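You operate a simulated robot arm through the tools that you are given. There is no shell and no other tool. Be economical: measure what you need, move in short steps, check, and stop when the job is done.

You are at the controls of a simulated robot arm. One attempt, no reset.

TASK
Put things in order on the worktop over the bins. At the end: the beige nut cracker stands where the beige brush stood; the pasta nest from the worktop over the bins stands where the beige nut cracker stood; the yoghurt tub (marked "PLAIN") from the worktop over the bins stands where the white soap bottle (marked "DISH SOAP") stood; the beige brush stands where the yoghurt tub stood; the white soap bottle is on the white small dish; whatever was shut is shut again. Leave all else as you found it, and nothing knocked over.
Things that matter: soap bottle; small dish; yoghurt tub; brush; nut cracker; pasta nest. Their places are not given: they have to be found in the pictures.

Only the result counts: the job must be done as asked and must still hold three seconds after the hand-in. Knocking over, shifting, dropping, spilling or breaking anything else fails it.

THE ROBOT
A 7-joint arm with a two-finger parallel gripper, fixed in place. Base frame: the origin is at the foot of the arm, x ahead of it, y to its left, z up; the work surface is at about z = 0.9. Lengths are in m, angles in degrees, forces in N, time in s.
With the tool pointing down near the work surface it reaches from about 0.24 to 0.68 m from the base axis. Its first joint turns from -66.0 to 66.0 degrees. Payload 2.4 kg.
The tool frame sits at the grasp point between the pads (the TCP): z along the fingers, y along the line on which they close. The tips reach 0.03 m beyond it. Largest opening 0.094 m; finger width 0.028, thickness 0.01; the body of the gripper, 0.05 by 0.096 m, starts 0.055 m behind the TCP.
Orientation is told as [roll, pitch, yaw] about the base's x, y, z axes, in that order, counted from this pose: with the fingers straight down and closing along the base's y, the tool's x points along the base's -x, its y along +y and its z along -z.

THE INTERFACE
- The arm moves only by the tool step_arm. Its arguments are lists of equal length, an entry for each row: "offset": the shift along the base's x, y, z in mm, a list of three; "angular": the turn, a rotation vector about the base's x, y, z in degrees, a list of three; "gripper": the opening, from 0 (shut) to 1 (fully open). In form: {"offset": [[dx, dy, dz], ...], "angular": [[wx, wy, wz], ...], "gripper": [gripper, ...]}. A call has 1 to 10 rows; each row is the pose to reach, as a shift and turn from the pose commanded when the call began. Rows are played at 5 a second. More than 0.05 m and 8.6 degrees between two rows, or a gripper value outside its range, and nothing of the call is played. A pose out of reach is approached as far as the arm can. The call stops where the force on the tool passes 40 N (or 10 N more than at its start, if that is more) or the arm is blocked; 0.2 s more then pass. The fingers move at their own pace (about 0.153 m/s each) and stop on an object; they squeeze with about 27 N. The grip force told is the motor's: it shows also when the fingers shut on nothing. Time passes only in rows, and 0.2 s behind the last, so rows that repeat a pose let the fingers close. It gives the time, the measured TCP pose, the force on the tool (base axes), the opening and the grip force at its end, in the units of the frame above (readings bear some noise).
- Cameras (640 x 400 px; columns grow to the right, rows downward): "scene" is fixed at [0.0213, 0.4596, 1.451]; the picture's right is [-0.89, -0.46, 0.00], its down [-0.23, 0.44, -0.87] and it looks along [0.40, -0.77, -0.50] (base axes); focal length 320 px, centre (320, 200). "wrist" rides on the gripper at [-0.037, 0, -0.058] in the tool frame; the picture's right is [0.00, -1.00, 0.00], its down [0.97, 0.00, -0.24] and it looks along [0.24, 0.00, 0.97] (tool axes); focal length 218 px, centre (320, 200).
- capture(camera): a new picture of that camera. The clock stands still meanwhile.
- locate(camera, pixels): for up to 12 pixels [column, row] of the newest picture of that camera ("zoom" is the newest enlarged one), the place [x, y, z] in the base frame of the surface seen there, good to about 0.002 m. The clock stands still meanwhile.
- enlarge(camera, box): a new picture of the part [left, top, right, bottom] of that camera's present view, enlarged. The clock stands still meanwhile.
- job_done(): hands the job in; it is judged then, once.

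Work in short steps. Measure before you move; look again where a grasp or a placing could have gone wrong, and mend it. You have 80 turns and 46 pictures in all, those below and enlarged ones among them. Open the gripper and draw the arm clear of the work before you hand the job in, unless the task says otherwise; then end with one line.

The tools are called after ">>>" as a command line: name --argument value ..., lists and objects as JSON in quotes. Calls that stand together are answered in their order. step_arm: Moves the arm, as the interface text tells. Its arguments: {"type":"object","properties":{"offset":{"type":"array","items":{"type":"array","items":{"type":"number"}}},"angular":{"type":"array","items":{"type":"array","items":{"type":"number"}}},"gripper":{"type":"array","items":{"type":"number"}}},"required":["offset","angular","gripper"]} The other tools are called the same way: capture (camera) takes a picture; locate (camera, pixels) gives the place of the surface under pixels of a picture; enlarge (camera, box) takes an enlarged picture of a part of a camera's view; job_done () hands the job in.

At the start:

```text
time: 0.0
position: [0.2699, -0.2246, 1.1911]
tool_rot: [0.0, 0.0, 0.1]
force: [0.0, -0.5, 0.4]
grip_width: 0.0941
finger_force: 0.1
```

scene: 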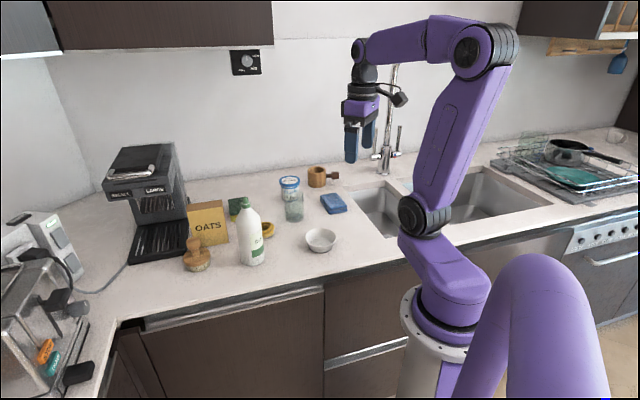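
wrist: 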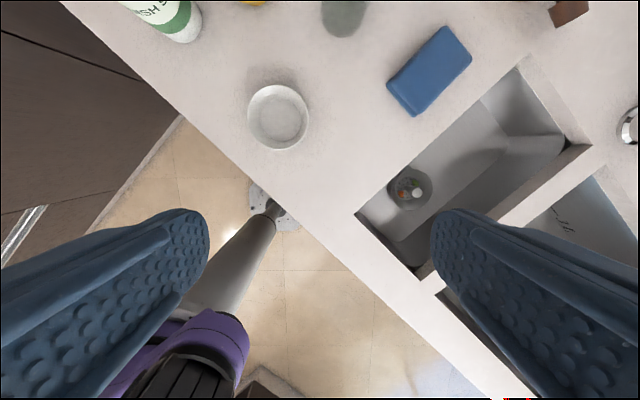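

The scene shows the soap bottle near (250,235), brush near (196,255), dish at (320,240), tub at (290,187), and a nut cracker perhaps at (320,176). I enlarge to identify them.

>>> enlarge --camera "scene" --box '[170, 150, 360, 280]'

```text
3.08 times, centred on (265, 215) of scene
```

zoom: 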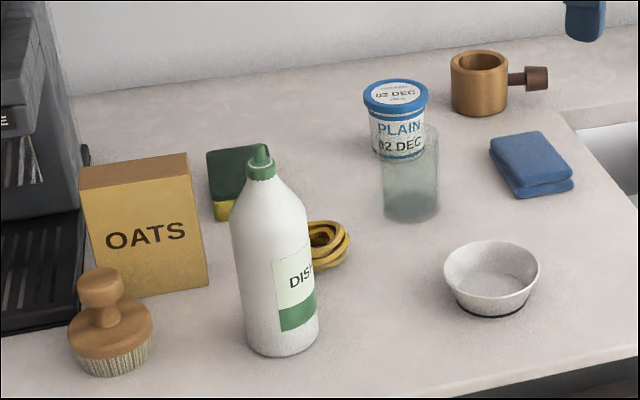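

I see the brush, oats box, sponge, bottle, pasta nest (behind bottle), tub (behind a glass), nut cracker, cloth and dish. I measure points on each.

>>> locate --camera "zoom" --pixels '[[100, 275], [110, 335], [110, 372], [260, 150], [285, 352], [262, 186], [330, 232], [330, 265], [345, 245], [316, 240], [240, 215], [205, 285]]'

>>> locate --camera "zoom" --pixels '[[395, 92], [366, 95], [427, 95], [478, 60], [478, 113], [453, 70], [507, 70], [530, 78], [548, 78], [410, 215], [492, 275], [490, 312]]'

>>> locate --camera "zoom" --pixels '[[446, 262], [538, 262], [490, 243], [491, 296], [410, 135], [385, 200], [437, 200], [497, 165], [69, 325], [152, 325], [232, 220], [308, 220]]'

```text
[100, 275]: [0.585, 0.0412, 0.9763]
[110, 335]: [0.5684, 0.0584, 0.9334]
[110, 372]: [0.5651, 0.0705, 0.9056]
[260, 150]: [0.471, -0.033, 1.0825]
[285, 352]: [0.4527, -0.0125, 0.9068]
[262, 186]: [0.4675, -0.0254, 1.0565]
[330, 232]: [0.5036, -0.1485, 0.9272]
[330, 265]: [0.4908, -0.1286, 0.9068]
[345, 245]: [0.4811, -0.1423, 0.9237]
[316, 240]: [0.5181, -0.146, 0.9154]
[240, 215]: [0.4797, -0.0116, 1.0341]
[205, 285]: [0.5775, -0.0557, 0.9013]
```

```text
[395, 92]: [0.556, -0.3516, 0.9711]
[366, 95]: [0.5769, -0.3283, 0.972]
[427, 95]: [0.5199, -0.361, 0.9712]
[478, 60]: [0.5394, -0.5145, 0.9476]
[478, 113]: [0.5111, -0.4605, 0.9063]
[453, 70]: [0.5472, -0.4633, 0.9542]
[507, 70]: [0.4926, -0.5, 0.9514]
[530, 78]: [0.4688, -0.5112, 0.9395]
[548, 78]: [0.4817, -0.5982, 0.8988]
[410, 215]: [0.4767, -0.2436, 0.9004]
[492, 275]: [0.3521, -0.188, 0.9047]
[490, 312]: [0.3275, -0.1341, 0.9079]
```

```text
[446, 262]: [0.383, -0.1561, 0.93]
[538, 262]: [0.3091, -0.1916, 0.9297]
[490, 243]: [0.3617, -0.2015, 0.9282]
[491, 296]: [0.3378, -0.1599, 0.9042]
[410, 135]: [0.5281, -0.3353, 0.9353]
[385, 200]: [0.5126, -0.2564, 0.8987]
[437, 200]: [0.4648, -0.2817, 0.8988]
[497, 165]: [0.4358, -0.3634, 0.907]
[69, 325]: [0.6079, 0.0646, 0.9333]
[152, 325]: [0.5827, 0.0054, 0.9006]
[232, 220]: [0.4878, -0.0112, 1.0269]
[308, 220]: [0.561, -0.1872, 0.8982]
```

Heights: worktop ≈0.898, bottle top ≈1.09. I raise the arm forward over the area for a top view.

>>> step_arm --offset '[[40, 0, 10], [80, 0, 20], [120, 0, 30], [160, 0, 40], [200, 0, 50], [230, 20, 50], [230, 20, 50]]' --angular '[[0, 0, 0], [0, 0, 0], [0, 0, 0], [0, 0, 0], [0, 0, 0], [0, 0, 0], [0, 0, 0]]' --gripper '[1, 1, 1, 1, 1, 1, 1]'

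>>> capture --camera "wrist"

```text
time: 1.6
position: [0.4996, -0.2023, 1.2417]
tool_rot: [0.0, 0.0, 0.0]
force: [-0.3, -0.5, -0.8]
grip_width: 0.0939
finger_force: 0.1
```

```text
42 pictures are left
```

wrist: 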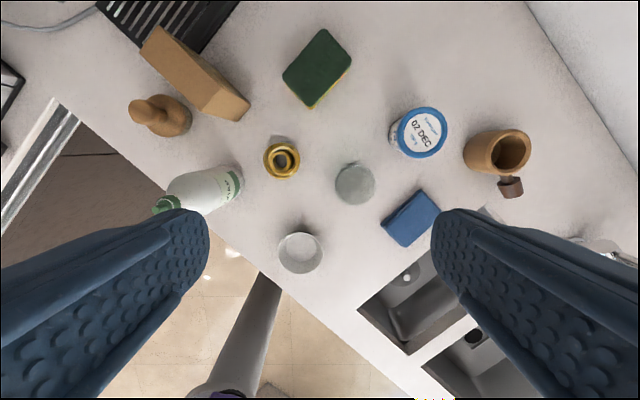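

The top view shows everything clearly: brush (160,115), nest (283,161), tub (422,132), nut cracker (500,152), dish (300,252), bottle (205,188), glass (355,183). I measure these.

>>> locate --camera "wrist" --pixels '[[424, 132], [402, 132], [446, 132], [424, 109], [424, 156], [283, 161], [265, 160], [299, 160], [282, 145], [282, 177], [300, 252], [355, 183]]'

>>> locate --camera "wrist" --pixels '[[528, 138], [522, 175], [492, 140], [510, 130], [472, 165], [512, 181], [511, 196], [140, 108], [185, 128], [180, 97], [165, 204], [235, 185]]'

>>> locate --camera "wrist" --pixels '[[279, 252], [323, 252], [300, 233], [300, 272], [335, 183], [375, 183], [355, 163], [500, 190], [192, 120], [165, 137], [245, 105], [200, 120]]'

>>> enlarge --camera "wrist" --box '[380, 70, 560, 220]'

```text
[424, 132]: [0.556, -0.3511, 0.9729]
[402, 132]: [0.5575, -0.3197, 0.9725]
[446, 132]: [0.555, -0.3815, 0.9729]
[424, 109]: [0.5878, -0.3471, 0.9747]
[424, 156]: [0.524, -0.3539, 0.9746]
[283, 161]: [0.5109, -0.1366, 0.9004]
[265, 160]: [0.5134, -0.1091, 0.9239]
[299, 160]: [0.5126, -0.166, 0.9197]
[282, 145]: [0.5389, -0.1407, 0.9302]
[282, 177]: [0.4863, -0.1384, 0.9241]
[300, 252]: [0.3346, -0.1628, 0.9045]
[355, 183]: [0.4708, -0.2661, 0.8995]
```

```text
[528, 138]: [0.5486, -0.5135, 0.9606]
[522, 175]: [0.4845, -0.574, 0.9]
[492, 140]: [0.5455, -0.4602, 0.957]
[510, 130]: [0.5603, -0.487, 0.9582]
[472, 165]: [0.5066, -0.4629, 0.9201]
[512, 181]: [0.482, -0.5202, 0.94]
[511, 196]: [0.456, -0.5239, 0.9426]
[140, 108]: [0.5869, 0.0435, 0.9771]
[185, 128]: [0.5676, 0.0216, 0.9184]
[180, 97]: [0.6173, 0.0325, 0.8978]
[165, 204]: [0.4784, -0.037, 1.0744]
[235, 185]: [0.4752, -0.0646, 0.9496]
```

```text
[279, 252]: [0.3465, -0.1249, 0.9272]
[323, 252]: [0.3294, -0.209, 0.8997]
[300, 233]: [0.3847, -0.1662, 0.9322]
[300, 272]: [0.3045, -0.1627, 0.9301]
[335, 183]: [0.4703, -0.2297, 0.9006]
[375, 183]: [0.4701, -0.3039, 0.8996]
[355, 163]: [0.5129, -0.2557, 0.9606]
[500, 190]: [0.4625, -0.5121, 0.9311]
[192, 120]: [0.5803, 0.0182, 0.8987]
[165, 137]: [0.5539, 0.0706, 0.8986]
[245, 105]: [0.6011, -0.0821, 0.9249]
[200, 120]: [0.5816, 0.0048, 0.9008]
```

```text
2.67 times, centred on (470, 145) of wrist
```

zoom: 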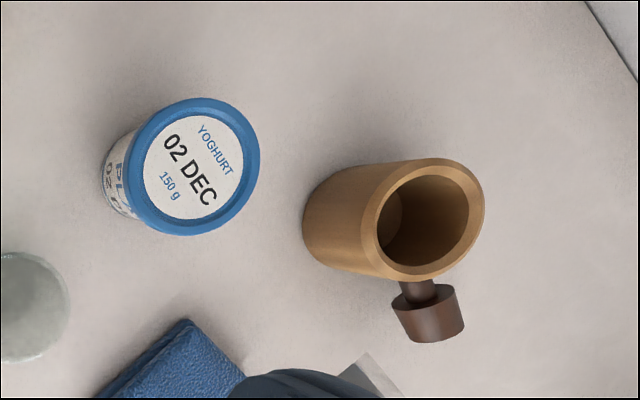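

Chain without buffer: bottle→dish, tub→bottle place, brush→tub place, cracker→brush place, nest→cracker place. I look closer at the bottle/dish/brush area.

>>> enlarge --camera "wrist" --box '[110, 80, 350, 290]'

>>> enlarge --camera "scene" --box '[175, 190, 345, 285]'

```text
1.90 times, centred on (230, 185) of wrist
```

zoom: 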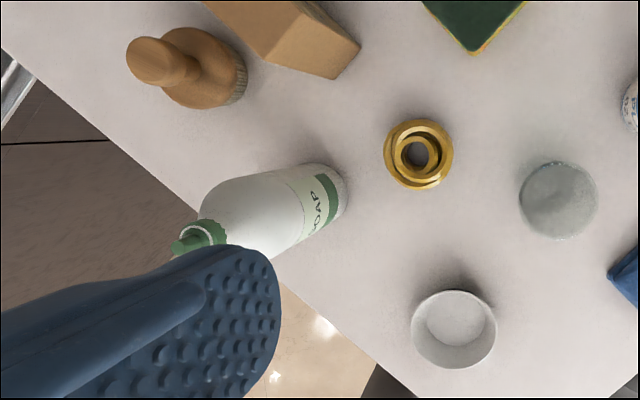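

```text
3.76 times, centred on (260, 238) of scene
```

zoom: 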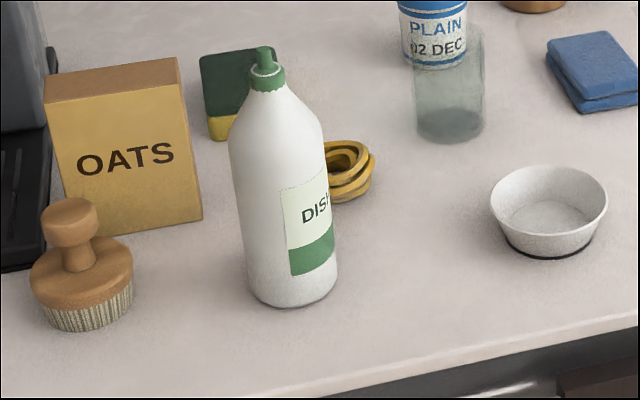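

The bottle base seems just to fit the dish floor, so I measure bottle, dish rim and dish floor precisely in this zoom.

>>> locate --camera "zoom" --pixels '[[233, 160], [322, 160], [280, 160], [250, 285], [334, 285], [292, 300], [292, 240], [265, 80], [262, 52], [250, 80], [283, 80], [283, 100]]'

>>> locate --camera "zoom" --pixels '[[493, 197], [605, 197], [549, 168], [549, 215], [508, 220], [588, 220], [549, 205], [549, 232], [547, 257], [505, 235], [592, 238], [549, 225]]'

>>> locate --camera "zoom" --pixels '[[32, 280], [131, 280], [85, 300], [45, 312], [132, 310], [88, 330], [42, 220], [97, 220], [70, 203], [80, 260], [65, 260], [95, 255]]'

```text
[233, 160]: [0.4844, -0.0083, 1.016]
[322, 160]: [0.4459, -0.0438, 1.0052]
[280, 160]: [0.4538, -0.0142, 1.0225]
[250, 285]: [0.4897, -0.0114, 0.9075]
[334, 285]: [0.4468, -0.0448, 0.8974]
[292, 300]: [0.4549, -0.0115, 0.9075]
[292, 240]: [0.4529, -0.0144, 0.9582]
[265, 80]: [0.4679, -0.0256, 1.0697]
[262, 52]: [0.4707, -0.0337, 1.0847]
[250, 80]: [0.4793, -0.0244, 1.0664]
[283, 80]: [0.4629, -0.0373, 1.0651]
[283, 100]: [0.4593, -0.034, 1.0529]
```

```text
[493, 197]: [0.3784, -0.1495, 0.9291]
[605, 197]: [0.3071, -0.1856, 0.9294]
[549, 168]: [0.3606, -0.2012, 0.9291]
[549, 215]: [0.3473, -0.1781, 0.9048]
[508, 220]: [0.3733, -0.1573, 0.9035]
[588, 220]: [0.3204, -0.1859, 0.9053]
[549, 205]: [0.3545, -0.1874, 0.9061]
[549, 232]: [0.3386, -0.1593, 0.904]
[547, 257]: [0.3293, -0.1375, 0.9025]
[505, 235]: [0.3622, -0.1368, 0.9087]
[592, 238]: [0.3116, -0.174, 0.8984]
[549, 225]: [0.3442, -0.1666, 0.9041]
```

```text
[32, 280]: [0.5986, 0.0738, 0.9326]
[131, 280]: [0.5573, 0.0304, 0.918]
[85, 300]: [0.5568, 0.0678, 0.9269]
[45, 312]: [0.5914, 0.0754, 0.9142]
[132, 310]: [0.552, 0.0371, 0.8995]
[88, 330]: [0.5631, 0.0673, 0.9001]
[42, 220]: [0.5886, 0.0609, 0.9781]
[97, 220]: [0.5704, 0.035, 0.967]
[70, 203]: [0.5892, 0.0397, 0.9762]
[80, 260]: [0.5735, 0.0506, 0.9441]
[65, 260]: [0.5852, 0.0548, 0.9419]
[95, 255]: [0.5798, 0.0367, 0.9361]
```

Bottle axis ≈(0.472,-0.0355), radius ≈0.029, top ≈1.087; dish centre ≈(0.344,-0.1665). I move above the bottle at height and check alignment.

>>> step_arm --offset '[[-7, 42, 0], [-14, 84, 0], [-21, 126, 0], [-27.6, 166.8, -30], [-27.6, 166.8, -70], [-27.6, 166.8, -90], [-27.6, 166.8, -90]]' --angular '[[0, 0, 0], [0, 0, 0], [0, 0, 0], [0, 0, 0], [0, 0, 0], [0, 0, 0], [0, 0, 0]]' --gripper '[1, 1, 1, 1, 1, 1, 1]'

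>>> capture --camera "wrist"

```text
refused: row 4 steps farther than a row can; nothing moved
```

```text
38 pictures are left
```

wrist: 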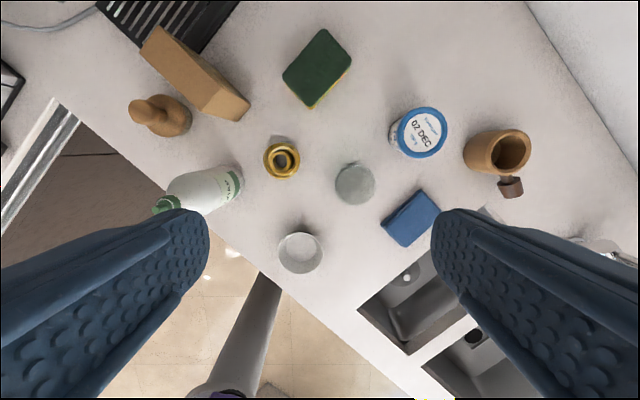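

Row 4 was over the 50 mm limit; I resend with smaller steps (bottle still at (205,188)).

>>> step_arm --offset '[[-7, 42, 0], [-14, 84, 0], [-21, 126, 0], [-27.6, 166.8, 0], [-27.6, 166.8, -40], [-27.6, 166.8, -80], [-27.6, 166.8, -90], [-27.6, 166.8, -90]]' --angular '[[0, 0, 0], [0, 0, 0], [0, 0, 0], [0, 0, 0], [0, 0, 0], [0, 0, 0], [0, 0, 0], [0, 0, 0]]' --gripper '[1, 1, 1, 1, 1, 1, 1, 1]'

>>> capture --camera "wrist"

```text
time: 3.4
position: [0.4719, -0.0381, 1.1505]
tool_rot: [0.0, 0.1, 0.0]
force: [0.2, 0.0, -0.3]
grip_width: 0.094
finger_force: 0.0
```

```text
37 pictures are left
```

wrist: 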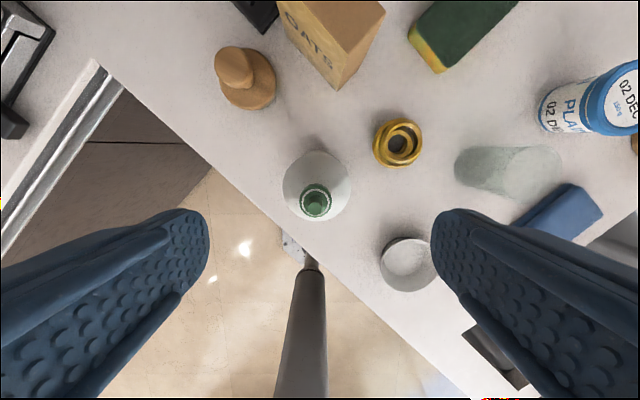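

The bottle sits at column 317 between the fingers. I measure nozzle, shoulder, brush and nest from here.

>>> locate --camera "wrist" --pixels '[[316, 203], [316, 193], [316, 213], [290, 187], [344, 187], [318, 158], [234, 66], [245, 80], [262, 105], [270, 80], [225, 90], [398, 143]]'

>>> enlarge --camera "wrist" --box '[190, 0, 400, 131]'

```text
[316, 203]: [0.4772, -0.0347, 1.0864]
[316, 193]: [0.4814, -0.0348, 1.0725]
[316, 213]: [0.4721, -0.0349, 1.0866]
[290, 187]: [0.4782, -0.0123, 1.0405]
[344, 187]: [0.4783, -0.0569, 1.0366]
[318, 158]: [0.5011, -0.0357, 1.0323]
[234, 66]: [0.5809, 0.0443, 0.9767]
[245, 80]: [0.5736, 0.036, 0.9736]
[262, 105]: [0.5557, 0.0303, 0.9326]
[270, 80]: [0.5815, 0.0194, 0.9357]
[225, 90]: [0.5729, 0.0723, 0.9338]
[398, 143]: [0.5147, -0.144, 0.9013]
```

```text
3.05 times, centred on (295, 66) of wrist
```

zoom: 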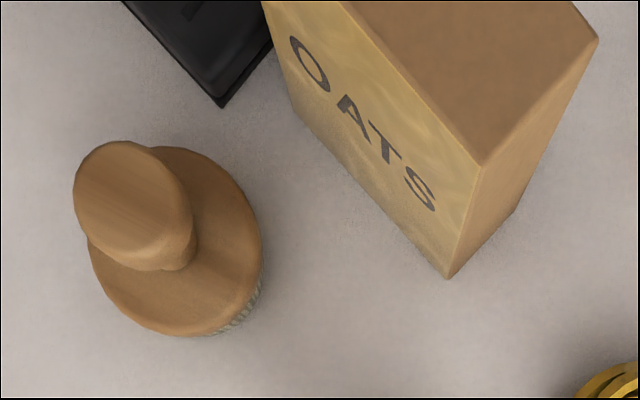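

Bottle axis ≈(0.4725,-0.035). I descend to z≈1.037 (palm just above the nozzle) and close.

>>> step_arm --offset '[[0.5, 3, -30], [0.5, 3, -60], [0.5, 3, -90], [0.5, 3, -105], [0.5, 3, -113], [0.5, 3, -113], [0.5, 3, -113], [0.5, 3, -113], [0.5, 3, -113]]' --angular '[[0, 0, 0], [0, 0, 0], [0, 0, 0], [0, 0, 0], [0, 0, 0], [0, 0, 0], [0, 0, 0], [0, 0, 0], [0, 0, 0]]' --gripper '[1, 1, 1, 1, 1, 1, 0, 0, 0]'

>>> enlarge --camera "scene" --box '[175, 140, 345, 285]'

```text
time: 5.4
position: [0.4739, -0.0355, 1.0368]
tool_rot: [-0.1, 0.0, 0.1]
force: [0.6, -1.7, -0.2]
grip_width: 0.0573
finger_force: 26.7
```

```text
2.76 times, centred on (260, 212) of scene
```

zoom: 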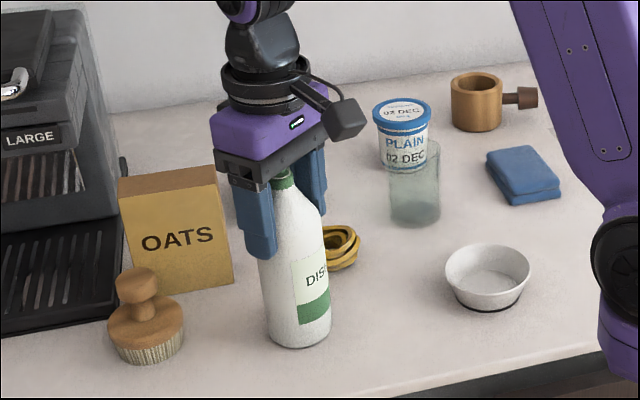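

Gripped firmly (width 0.0573). I lift 60 mm and carry it over the dish.

>>> step_arm --offset '[[0, 0, 15], [0, 0, 35], [0, 0, 60], [-26, -26, 65], [-52, -52, 65], [-78, -79, 65], [-104, -105, 65], [-129, -131, 65], [-129, -131, 65]]' --angular '[[0, 0, 0], [0, 0, 0], [0, 0, 0], [0, 0, 0], [0, 0, 0], [0, 0, 0], [0, 0, 0], [0, 0, 0], [0, 0, 0]]' --gripper '[0, 0, 0, 0, 0, 0, 0, 0, 0]'

>>> enlarge --camera "scene" --box '[240, 140, 400, 270]'

>>> capture --camera "wrist"

```text
time: 7.4
position: [0.3426, -0.1657, 1.1032]
tool_rot: [0.1, 0.1, 0.0]
force: [0.8, -0.7, -1.9]
grip_width: 0.0572
finger_force: 26.9
```

```text
3.08 times, centred on (320, 205) of scene
```

zoom: 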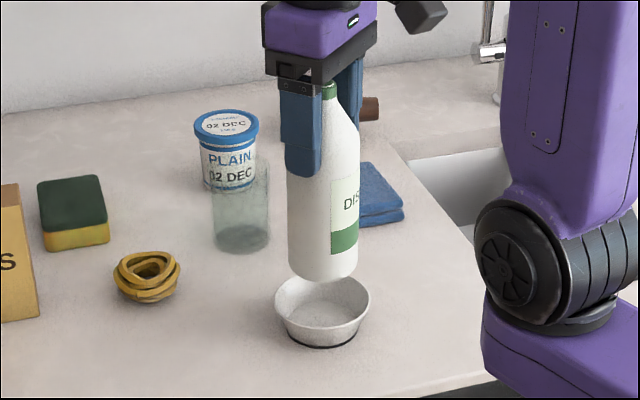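

```text
33 pictures are left
```

wrist: 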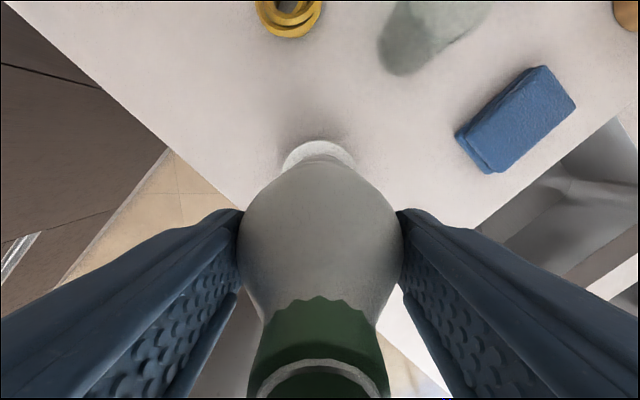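

Laterally the bottle base (288–358) is centred over the dish (275–370). I check the depth direction by locating bottle and dish surface points.

>>> locate --camera "zoom" --pixels '[[323, 270], [323, 250], [312, 225], [276, 298], [369, 298], [323, 322], [150, 262], [117, 268], [180, 268], [148, 298]]'

>>> locate --camera "wrist" --pixels '[[320, 141], [286, 165], [353, 158], [300, 150], [342, 149]]'

```text
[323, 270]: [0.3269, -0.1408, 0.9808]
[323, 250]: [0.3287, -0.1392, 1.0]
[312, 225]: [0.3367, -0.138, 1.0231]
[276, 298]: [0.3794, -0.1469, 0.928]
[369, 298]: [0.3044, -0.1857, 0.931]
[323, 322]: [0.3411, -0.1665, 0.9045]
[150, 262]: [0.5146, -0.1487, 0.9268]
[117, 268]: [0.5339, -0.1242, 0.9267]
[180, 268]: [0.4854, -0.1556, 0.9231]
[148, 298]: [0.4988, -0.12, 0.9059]
```

```text
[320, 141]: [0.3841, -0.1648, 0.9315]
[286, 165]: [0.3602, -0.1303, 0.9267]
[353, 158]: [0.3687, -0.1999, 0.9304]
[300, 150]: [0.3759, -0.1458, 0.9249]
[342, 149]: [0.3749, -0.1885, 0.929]
```

Bottle axis ≈(0.342,-0.165), dish ≈(0.3435,-0.1663): I shift 1 mm and descend to just above the dish floor.

>>> step_arm --offset '[[1, -1, -15], [1, -1, -30], [1, -1, -42], [1, -1, -50], [1, -1, -54], [1, -1, -57], [1, -1, -57]]' --angular '[[0, 0, 0], [0, 0, 0], [0, 0, 0], [0, 0, 0], [0, 0, 0], [0, 0, 0], [0, 0, 0]]' --gripper '[0, 0, 0, 0, 0, 0, 0]'

>>> enlarge --camera "scene" --box '[270, 160, 370, 260]'

```text
time: 9.0
position: [0.3436, -0.1661, 1.0461]
tool_rot: [0.1, -0.2, 0.0]
force: [-1.8, 4.4, 19.5]
grip_width: 0.0574
finger_force: 26.8
```

```text
4.00 times, centred on (320, 210) of scene
```

zoom: 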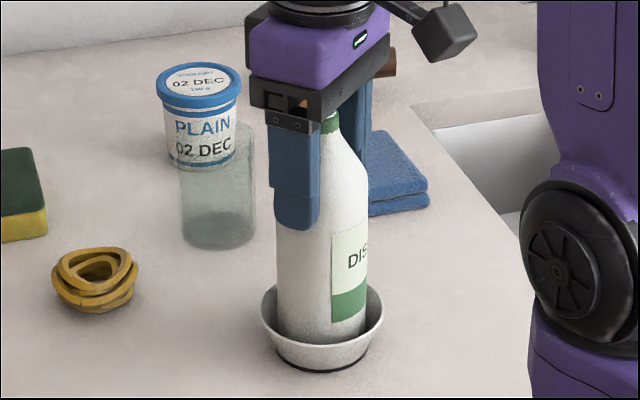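

Contact with 19.5 N; the base is within the dish. I relieve a millimetre, open, and see.

>>> step_arm --offset '[[0, 0, 1.5], [0, 0, 1.5], [0, 0, 1.5], [0, 0, 1.5], [0, 0, 1.5]]' --angular '[[0, 0, 0], [0, 0, 0], [0, 0, 0], [0, 0, 0], [0, 0, 0]]' --gripper '[0, 0.65, 0.8, 1, 1]'

>>> enlarge --camera "scene" --box '[270, 160, 370, 260]'

```text
time: 10.2
position: [0.3433, -0.1667, 1.0472]
tool_rot: [0.0, 0.0, 0.0]
force: [0.1, -0.2, -0.6]
grip_width: 0.0939
finger_force: 0.0
```

```text
4.00 times, centred on (320, 210) of scene
```

zoom: 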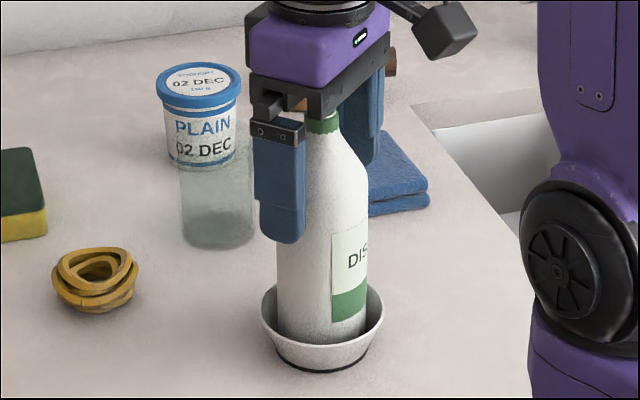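

Bottle stands in the dish. I rise clear and go above the tub at (0.556,-0.350).

>>> step_arm --offset '[[0, 0, 40], [0, 0, 85], [0, 0, 130], [30, -26, 130], [65, -56, 130], [100, -86, 130], [135, -116, 130], [170, -147, 130], [212, -183, 120], [212, -183, 120]]' --angular '[[0, 0, 0], [0, 0, 0], [0, 0, 0], [0, 0, 0], [0, 0, 0], [0, 0, 0], [0, 0, 0], [0, 0, 0], [0, 0, 0], [0, 0, 0]]' --gripper '[1, 1, 1, 1, 1, 1, 1, 1, 1, 1]'

```text
refused: row 9 steps farther than a row can; nothing moved
```

Row 9 was too long; resending with evenly split steps.

>>> step_arm --offset '[[0, 0, 45], [0, 0, 90], [0, 0, 130], [35, -30, 130], [70, -60, 130], [106, -91, 130], [142, -122, 130], [178, -153, 125], [212, -183, 120], [212, -183, 120]]' --angular '[[0, 0, 0], [0, 0, 0], [0, 0, 0], [0, 0, 0], [0, 0, 0], [0, 0, 0], [0, 0, 0], [0, 0, 0], [0, 0, 0], [0, 0, 0]]' --gripper '[1, 1, 1, 1, 1, 1, 1, 1, 1, 1]'

>>> capture --camera "wrist"

```text
time: 12.4
position: [0.5443, -0.3401, 1.165]
tool_rot: [0.0, 0.2, 0.0]
force: [-0.1, 0.3, 0.3]
grip_width: 0.094
finger_force: 0.2
out of reach, approached as far as the arm can: row 9, 10
```

```text
30 pictures are left
```

wrist: 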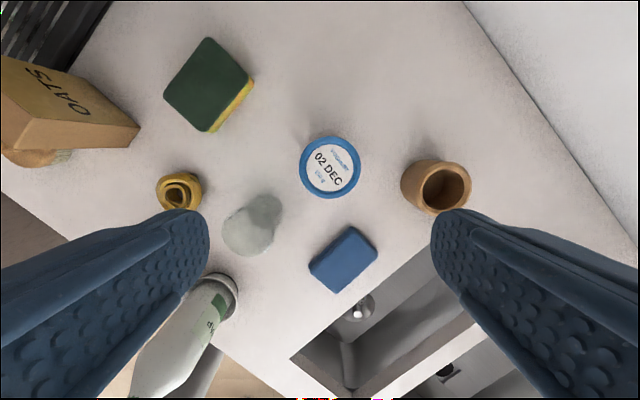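

At this height reach ends at radius 0.642; lower will do better. I measure the tub, cracker and glass from this view.

>>> locate --camera "wrist" --pixels '[[330, 136], [330, 196], [301, 166], [360, 166], [330, 166], [402, 185], [436, 164], [470, 185], [440, 165], [415, 190], [455, 207], [253, 225]]'

>>> enlarge --camera "wrist" --box '[280, 110, 480, 235]'

```text
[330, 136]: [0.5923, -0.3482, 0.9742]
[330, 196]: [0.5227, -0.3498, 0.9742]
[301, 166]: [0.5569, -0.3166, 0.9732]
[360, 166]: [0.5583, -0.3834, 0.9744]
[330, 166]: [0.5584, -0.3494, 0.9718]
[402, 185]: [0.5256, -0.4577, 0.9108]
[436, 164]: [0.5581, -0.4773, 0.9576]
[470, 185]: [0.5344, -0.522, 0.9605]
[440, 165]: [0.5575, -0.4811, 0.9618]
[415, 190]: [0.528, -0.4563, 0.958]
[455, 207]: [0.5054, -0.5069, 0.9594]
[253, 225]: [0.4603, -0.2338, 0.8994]
```

```text
3.20 times, centred on (380, 172) of wrist
```

zoom: 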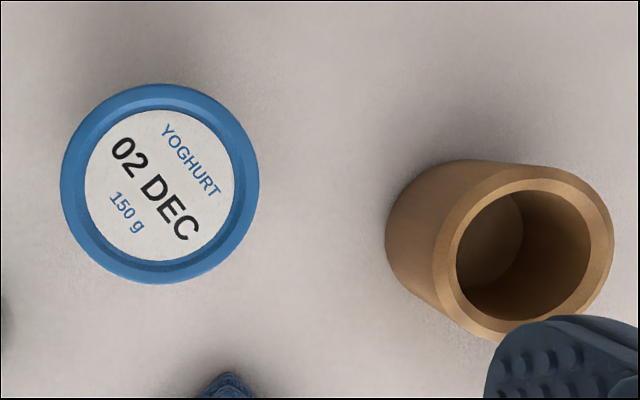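

Tub centre (0.5575,-0.350), top 0.974; cracker cup centre ≈(0.530,-0.489), r≈0.032. I descend above the tub and read the pose.

>>> step_arm --offset '[[0, 0, -40], [0, 0, -80], [0, 0, -110], [0, 0, -110]]' --angular '[[0, 0, 0], [0, 0, 0], [0, 0, 0], [0, 0, 0]]' --gripper '[1, 1, 1, 1]'

```text
time: 13.4
position: [0.5435, -0.3377, 1.0546]
tool_rot: [0.0, 0.0, 0.0]
force: [0.4, 1.0, 1.3]
grip_width: 0.0941
finger_force: 0.1
```

The command was clipped, so I now add the missing (+14,-12) mm and look at the reading.

>>> step_arm --offset '[[7, -6, 0], [14, -12, 0], [14, -12, 0]]' --angular '[[0, 0, 0], [0, 0, 0], [0, 0, 0]]' --gripper '[1, 1, 1]'

```text
time: 14.2
position: [0.5569, -0.3486, 1.0543]
tool_rot: [0.0, 0.0, 0.0]
force: [0.5, -0.5, -0.6]
grip_width: 0.0944
finger_force: 0.1
```

Aligned with the tub. I go down to z≈0.950 and close on the lid rim and upper wall.

>>> step_arm --offset '[[0.5, -1, -40], [0.5, -1, -80], [0.5, -1, -104], [0.5, -1, -104], [0.5, -1, -104], [0.5, -1, -104], [0.5, -1, -104]]' --angular '[[0, 0, 0], [0, 0, 0], [0, 0, 0], [0, 0, 0], [0, 0, 0], [0, 0, 0], [0, 0, 0]]' --gripper '[1, 1, 1, 1, 0, 0, 0]'

```text
time: 15.8
position: [0.5554, -0.3507, 0.9512]
tool_rot: [0.0, -0.1, 0.0]
force: [0.1, 0.1, -0.3]
grip_width: 0.0735
finger_force: 26.5
```

Gripped (0.0735). I lift 100 mm and carry it towards the bottle's old place.

>>> step_arm --offset '[[0, 0, 15], [0, 0, 50], [0, 0, 90], [-11, 45, 100], [-23, 90, 100], [-35, 135, 100], [-47, 180, 100], [-59, 225, 100], [-71, 270, 100], [-83, 315, 100]]' --angular '[[0, 0, 0], [0, 0, 0], [0, 0, 0], [0, 0, 0], [0, 0, 0], [0, 0, 0], [0, 0, 0], [0, 0, 0], [0, 0, 0], [0, 0, 0]]' --gripper '[0, 0, 0, 0, 0, 0, 0, 0, 0, 0]'

>>> capture --camera "scene"

```text
time: 18.0
position: [0.4728, -0.036, 1.0506]
tool_rot: [0.0, 0.0, 0.1]
force: [-0.4, -0.4, -2.9]
grip_width: 0.0741
finger_force: 26.8
```

```text
28 pictures are left
```

scene: 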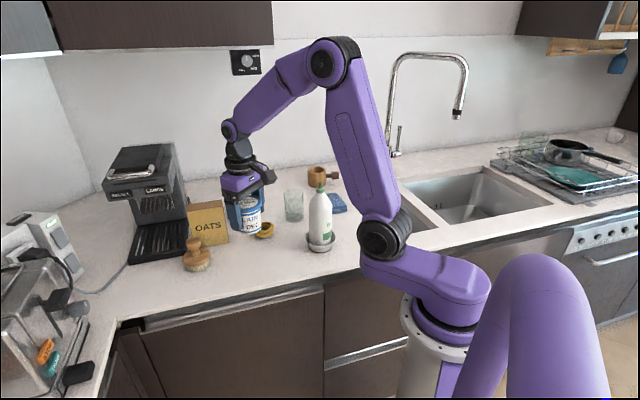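

The tub hangs level and the way down is free. I descend 99 mm to the worktop.

>>> step_arm --offset '[[0, 1, -40], [0, 1, -75], [0, 1, -92], [0, 1, -97], [0, 1, -99], [0, 1, -99]]' --angular '[[0, 0, 0], [0, 0, 0], [0, 0, 0], [0, 0, 0], [0, 0, 0], [0, 0, 0]]' --gripper '[0, 0, 0, 0, 0, 0]'

```text
time: 19.4
position: [0.4736, -0.0349, 0.9513]
tool_rot: [0.1, 0.0, -0.1]
force: [-0.4, -0.7, -2.0]
grip_width: 0.0738
finger_force: 27.3
```

Still carrying about 2 N weight; I lower another 1.5 mm and open.

>>> step_arm --offset '[[0, 0, -0.8], [0, 0, -1.5], [0, 0, -1.5], [0, 0, -1.5], [0, 0, -1.5], [0, 0, -1.5]]' --angular '[[0, 0, 0], [0, 0, 0], [0, 0, 0], [0, 0, 0], [0, 0, 0], [0, 0, 0]]' --gripper '[0, 0, 0, 0.85, 1, 1]'

>>> enlarge --camera "scene" --box '[170, 150, 360, 280]'

```text
time: 20.8
position: [0.4744, -0.035, 0.951]
tool_rot: [0.0, -0.1, -0.1]
force: [0.0, 1.1, 0.7]
grip_width: 0.0943
finger_force: 0.1
```

```text
3.08 times, centred on (265, 215) of scene
```

zoom: 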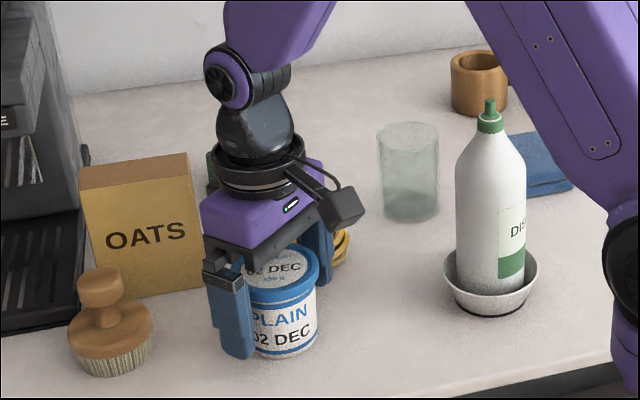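

Tub stands. I rise and move over the brush (knob ≈(0.580,0.0445)), partly closing the fingers to stay off the oats box.

>>> step_arm --offset '[[0, 0, 45], [0, 0, 90], [0, 0, 130], [30, 22, 135], [60, 45, 135], [90, 67, 135], [106, 80, 135], [106, 80, 135]]' --angular '[[0, 0, 0], [0, 0, 0], [0, 0, 0], [0, 0, 0], [0, 0, 0], [0, 0, 0], [0, 0, 0], [0, 0, 0]]' --gripper '[1, 1, 1, 1, 0.75, 0.75, 0.75, 0.75]'

>>> capture --camera "wrist"

```text
time: 22.6
position: [0.5795, 0.0465, 1.0846]
tool_rot: [0.0, 0.0, 0.0]
force: [-0.3, -0.2, 0.2]
grip_width: 0.0705
finger_force: 0.0
```

```text
26 pictures are left
```

wrist: 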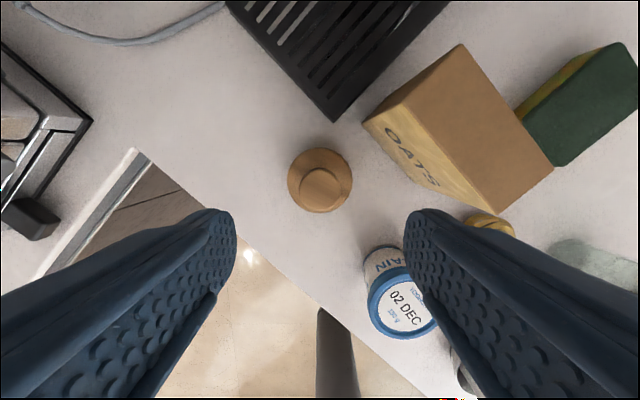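

>>> locate --camera "wrist" --pixels '[[322, 190], [302, 190], [342, 190], [322, 172], [322, 206], [290, 180], [351, 180], [320, 149], [552, 168], [363, 122], [493, 212], [403, 308]]'

```text
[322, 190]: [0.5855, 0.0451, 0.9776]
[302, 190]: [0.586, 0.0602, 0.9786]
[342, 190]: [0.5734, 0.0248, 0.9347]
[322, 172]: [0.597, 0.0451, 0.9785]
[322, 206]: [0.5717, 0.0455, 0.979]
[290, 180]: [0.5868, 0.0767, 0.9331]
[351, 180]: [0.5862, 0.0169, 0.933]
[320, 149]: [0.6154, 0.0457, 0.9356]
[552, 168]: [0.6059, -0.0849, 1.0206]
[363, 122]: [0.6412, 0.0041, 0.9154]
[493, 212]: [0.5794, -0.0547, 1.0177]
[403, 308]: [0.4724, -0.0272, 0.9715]
```

Brush centre (0.5845,0.046), knob top 0.978, r≈0.015. I descend to TCP z≈0.978 and close.

>>> step_arm --offset '[[5, 0.5, -40], [5, 0.5, -80], [5, 0.5, -98], [5, 0.5, -106], [5, 0.5, -106], [5, 0.5, -106], [5, 0.5, -106], [5, 0.5, -106]]' --angular '[[0, 0, 0], [0, 0, 0], [0, 0, 0], [0, 0, 0], [0, 0, 0], [0, 0, 0], [0, 0, 0], [0, 0, 0]]' --gripper '[0.75, 0.75, 0.75, 0.75, 0.75, 0, 0, 0]'

```text
time: 24.4
position: [0.5838, 0.0471, 0.9798]
tool_rot: [0.1, -0.1, 0.1]
force: [-0.7, -0.5, 0.0]
grip_width: 0.0332
finger_force: 27.3
```

Gripped the knob. I lift 115 mm, pull back in x to avoid the oats box, and sweep toward -y.

>>> step_arm --offset '[[0, 0, 20], [0, 0, 60], [0, 0, 100], [-25, -20, 115], [-55, -50, 115], [-80, -90, 115], [-80, -140, 115], [-80, -190, 115], [-75, -239, 115], [-65, -285, 110]]' --angular '[[0, 0, 0], [0, 0, 0], [0, 0, 0], [0, 0, 0], [0, 0, 0], [0, 0, 0], [0, 0, 0], [0, 0, 0], [0, 0, 0], [0, 0, 0]]' --gripper '[0, 0, 0, 0, 0, 0, 0, 0, 0, 0]'

```text
time: 26.6
position: [0.5224, -0.2399, 1.0895]
tool_rot: [0.1, 0.0, 0.0]
force: [0.4, -0.1, -1.2]
grip_width: 0.033
finger_force: 26.7
```

Next I go over the tub's old place (0.5575,-0.350), staying at z≈1.05 for reach.

>>> step_arm --offset '[[13, -37, -10], [26, -74, -25], [38, -110.5, -35], [38, -110.5, -40], [38, -110.5, -40]]' --angular '[[0, 0, 0], [0, 0, 0], [0, 0, 0], [0, 0, 0], [0, 0, 0]]' --gripper '[0, 0, 0, 0, 0]'

>>> enlarge --camera "scene" --box '[230, 120, 390, 250]'

```text
time: 27.8
position: [0.5578, -0.3496, 1.049]
tool_rot: [0.1, 0.1, 0.0]
force: [-0.4, -0.9, -0.7]
grip_width: 0.0334
finger_force: 26.9
```

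```text
3.08 times, centred on (310, 185) of scene
```

zoom: 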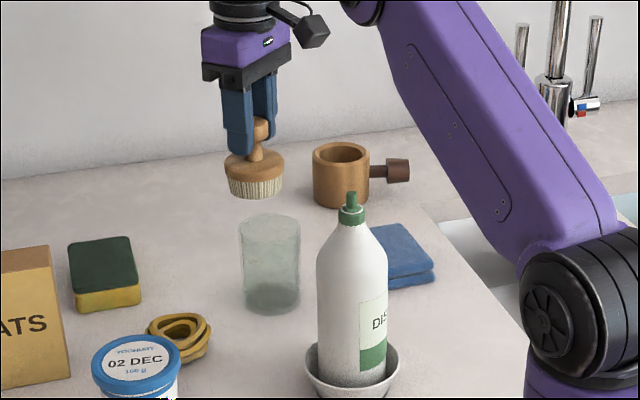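

The brush hangs level. I lower 70 mm to the worktop.

>>> step_arm --offset '[[0, 0, -30], [0, 0, -55], [0, 0, -65], [0, 0, -69], [0, 0, -70.5], [0, 0, -70.5]]' --angular '[[0, 0, 0], [0, 0, 0], [0, 0, 0], [0, 0, 0], [0, 0, 0], [0, 0, 0]]' --gripper '[0, 0, 0, 0, 0, 0]'

```text
time: 29.2
position: [0.5571, -0.3483, 0.9789]
tool_rot: [0.0, 0.0, 0.0]
force: [-1.4, 0.9, 2.2]
grip_width: 0.0331
finger_force: 27.2
```

Light contact (2 N). I open to 0.7, then rise.

>>> step_arm --offset '[[0, 0, 0], [0, 0, 0], [0, 0, 0], [0, 0, 20], [0, 0, 55], [-15, 15, 90], [-15, 15, 90]]' --angular '[[0, 0, 0], [0, 0, 0], [0, 0, 0], [0, 0, 0], [0, 0, 0], [0, 0, 0], [0, 0, 0]]' --gripper '[0.5, 0.7, 0.7, 0.8, 1, 1, 1]'

>>> capture --camera "wrist"

```text
time: 30.8
position: [0.5421, -0.3353, 1.069]
tool_rot: [0.0, 0.0, 0.0]
force: [-0.1, 0.1, -0.1]
grip_width: 0.0941
finger_force: 0.0
```

```text
24 pictures are left
```

wrist: 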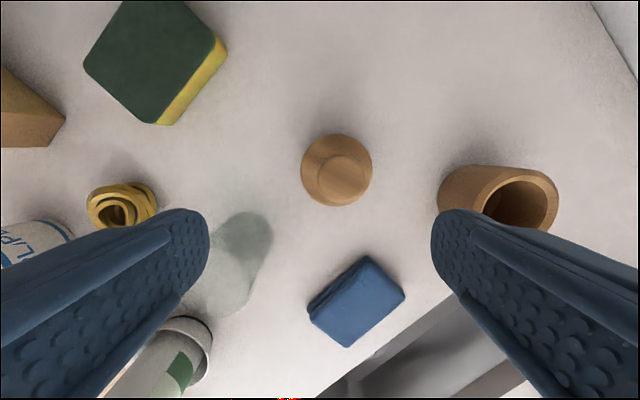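

Brush stands in the tub's place. The cracker at radius 0.72 needs a tilted tool; its handle lies toward (-x,-y), so I yaw -15° and then tilt 20° outward about the closing axis.

>>> step_arm --offset '[[-5, -5, 0], [-10, -25, 0], [-15, -45, 0], [-15, -45, 0]]' --angular '[[0, 0, -5], [0, 0, -10], [0, 0, -15], [0, 0, -15]]' --gripper '[1, 1, 1, 1]'

>>> step_arm --offset '[[0, -10, 0], [0, -25, 0], [0, -40, 0], [0, -40, 0]]' --angular '[[-1.73, -6.43, 0], [-3.47, -12.87, 0], [-5.2, -19.3, 0], [-5.2, -19.3, 0]]' --gripper '[1, 1, 1, 1]'

>>> capture --camera "wrist"

```text
time: 31.8
position: [0.527, -0.3806, 1.0679]
tool_rot: [0.0, 0.0, -15.1]
force: [-0.1, 1.2, 0.0]
grip_width: 0.0941
finger_force: 0.1
```

```text
time: 32.8
position: [0.5269, -0.4196, 1.0683]
tool_rot: [0.0, -20.1, -15.0]
force: [-0.1, 0.3, 0.4]
grip_width: 0.0938
finger_force: 0.0
```

```text
23 pictures are left
```

wrist: 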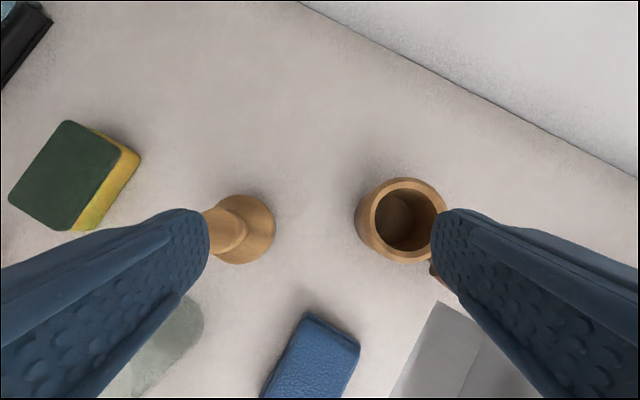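

The tilt works. I measure the cup ring seen around (403,215).

>>> locate --camera "wrist" --pixels '[[402, 179], [367, 213], [402, 256], [442, 200], [425, 186], [378, 192], [374, 241], [357, 215], [403, 225], [240, 226]]'

```text
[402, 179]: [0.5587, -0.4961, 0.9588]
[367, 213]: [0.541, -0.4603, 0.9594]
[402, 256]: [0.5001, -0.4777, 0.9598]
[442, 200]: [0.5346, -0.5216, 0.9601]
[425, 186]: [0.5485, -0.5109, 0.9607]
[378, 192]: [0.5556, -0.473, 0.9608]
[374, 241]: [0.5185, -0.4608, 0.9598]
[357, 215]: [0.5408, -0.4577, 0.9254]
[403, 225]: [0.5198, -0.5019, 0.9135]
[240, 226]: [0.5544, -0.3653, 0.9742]
```

Cup centre (0.529,-0.490), r 0.031. I move above it, lowering to z≈1.02.

>>> step_arm --offset '[[1, -35, -15], [2, -70, -30], [2, -70, -45], [2, -70, -45]]' --angular '[[0, 0, 0], [0, 0, 0], [0, 0, 0], [0, 0, 0]]' --gripper '[1, 1, 1, 1]'

>>> capture --camera "wrist"

>>> enlarge --camera "scene" --box '[260, 120, 390, 220]'

```text
time: 33.8
position: [0.5305, -0.4888, 1.0238]
tool_rot: [0.0, -20.0, -15.0]
force: [-0.4, 0.4, -0.1]
grip_width: 0.0937
finger_force: 0.1
```

```text
22 pictures are left
```

wrist: 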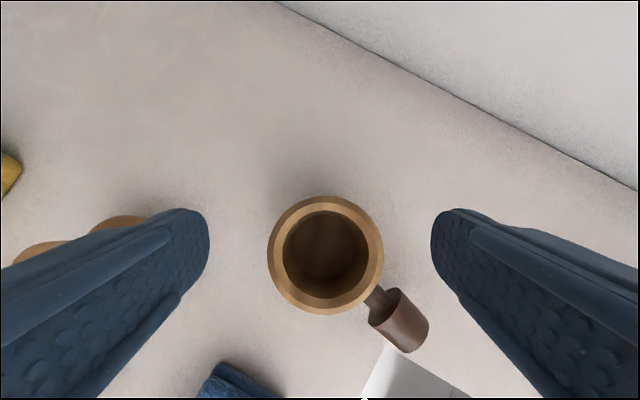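

```text
4.00 times, centred on (325, 170) of scene
```

zoom: 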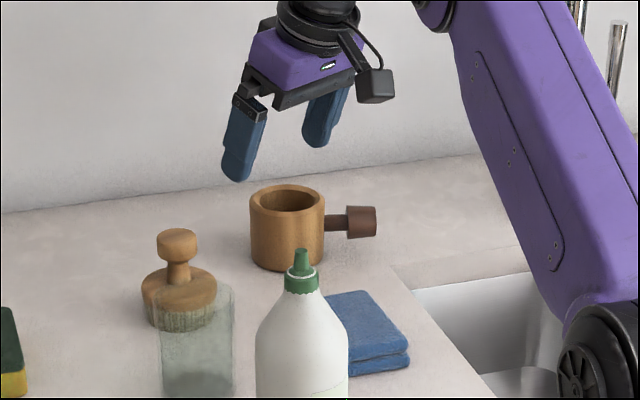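

The cup is centred between the fingers, but the handle knob at (400,320) is toward the right finger. I measure it to check clearance.

>>> locate --camera "wrist" --pixels '[[370, 300], [400, 290], [427, 303], [372, 325], [398, 322], [412, 350], [325, 197], [270, 250], [380, 250], [325, 310]]'

```text
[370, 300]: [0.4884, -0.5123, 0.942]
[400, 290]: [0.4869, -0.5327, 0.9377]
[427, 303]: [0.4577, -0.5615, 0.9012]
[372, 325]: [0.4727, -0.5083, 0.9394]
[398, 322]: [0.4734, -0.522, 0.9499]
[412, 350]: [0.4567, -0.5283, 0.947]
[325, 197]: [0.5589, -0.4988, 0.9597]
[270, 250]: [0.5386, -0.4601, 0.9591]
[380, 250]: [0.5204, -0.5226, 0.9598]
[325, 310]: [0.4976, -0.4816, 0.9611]
```

Knob corner clears the right finger by about 1 cm. I descend to z≈0.942 with a 2 mm outward bias and close.

>>> step_arm --offset '[[1.5, -1.5, -25], [1.5, -1.5, -50], [1.5, -1.5, -70], [1.5, -1.5, -81], [1.5, -1.5, -81], [1.5, -1.5, -81], [1.5, -1.5, -81], [1.5, -1.5, -81]]' --angular '[[0, 0, 0], [0, 0, 0], [0, 0, 0], [0, 0, 0], [0, 0, 0], [0, 0, 0], [0, 0, 0], [0, 0, 0]]' --gripper '[1, 1, 1, 1, 1, 0, 0, 0]'

>>> capture --camera "wrist"

```text
time: 35.6
position: [0.5317, -0.4904, 0.943]
tool_rot: [0.0, -20.0, -14.9]
force: [-0.5, 0.6, 0.1]
grip_width: 0.0704
finger_force: 26.3
```

```text
20 pictures are left
```

wrist: 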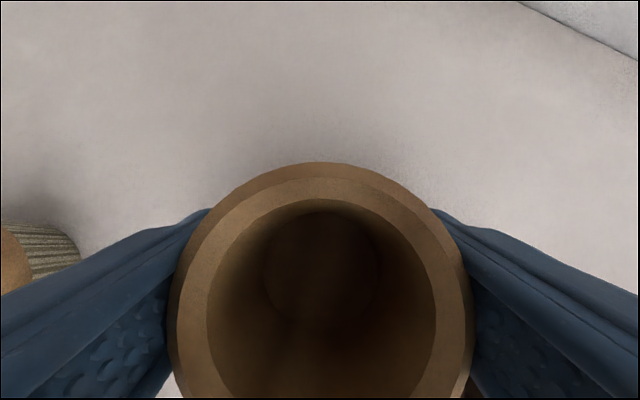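

Gripped (0.0704). I lift straight, then move in over the low items at x≈0.51.

>>> step_arm --offset '[[0, 0, 20], [0, 0, 50], [-10, 20, 80], [-20, 50, 110], [-20, 95, 118], [-20, 140, 118], [-18, 188, 118], [-16, 236, 118], [-16, 236, 118]]' --angular '[[0, 0, 0], [0, 0, 0], [0, 0, 0], [0, 0, 0], [0, 0, 0], [0, 0, 0], [0, 0, 0], [0, 0, 0], [0, 0, 0]]' --gripper '[0, 0, 0, 0, 0, 0, 0, 0, 0]'

>>> capture --camera "scene"

```text
time: 37.6
position: [0.5147, -0.255, 1.0609]
tool_rot: [0.0, -20.0, -14.9]
force: [-0.5, 0.5, -1.0]
grip_width: 0.0698
finger_force: 27.0
```

```text
19 pictures are left
```

scene: 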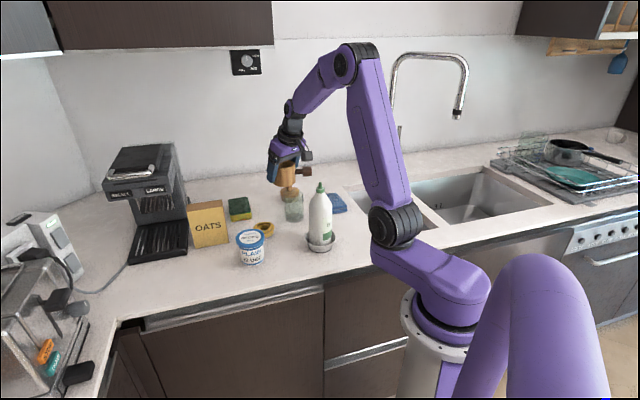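

Clear so far. I continue past the box at x≈0.51 while yawing another -15°, then out over the brush's old place.

>>> step_arm --offset '[[0, 45, 5], [-5, 92, 10], [-5, 140, 10], [-5, 188, 10], [0, 235, 10], [20, 272, 10], [50, 301, 10], [71.5, 301, 10], [71.5, 301, 10]]' --angular '[[0, 0, 0], [0, 0, 0], [0, 0, -5], [0, 0, -10], [0, 0, -15], [0, 0, -15], [0, 0, -15], [0, 0, -15], [0, 0, -15]]' --gripper '[0, 0, 0, 0, 0, 0, 0, 0, 0]'

>>> enlarge --camera "scene" --box '[120, 130, 320, 280]'

```text
time: 39.6
position: [0.588, 0.047, 1.0697]
tool_rot: [0.1, -20.0, -30.0]
force: [0.0, -0.2, -0.8]
grip_width: 0.0699
finger_force: 27.5
```

```text
2.67 times, centred on (220, 205) of scene
```

zoom: 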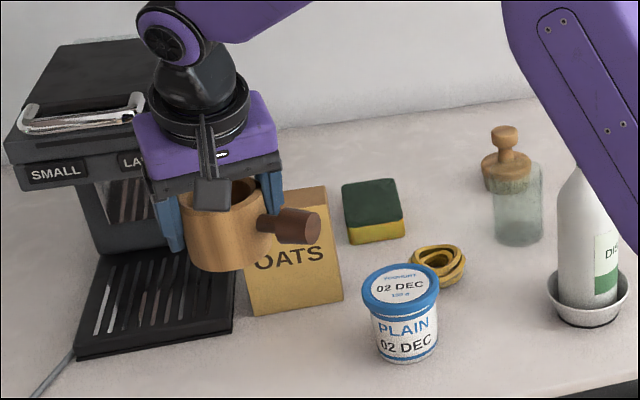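

The cup hangs level above the brush's old place with clearance to box and tray. I lower it to just above the table.

>>> step_arm --offset '[[-0.5, 0, -40], [-0.5, 0, -80], [-0.5, 0, -110], [-0.5, 0, -122], [-0.5, 0, -126], [-0.5, 0, -126]]' --angular '[[0, 0, 0], [0, 0, 0], [0, 0, 0], [0, 0, 0], [0, 0, 0], [0, 0, 0]]' --gripper '[0, 0, 0, 0, 0, 0]'

>>> enlarge --camera "scene" --box '[150, 190, 290, 280]'

```text
time: 41.0
position: [0.5869, 0.0482, 0.9436]
tool_rot: [0.0, -20.0, -30.1]
force: [0.2, 0.0, -2.1]
grip_width: 0.0698
finger_force: 27.1
```

```text
4.44 times, centred on (220, 235) of scene
```

zoom: 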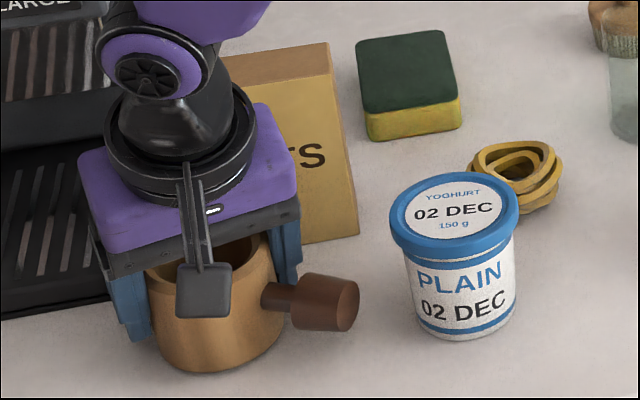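

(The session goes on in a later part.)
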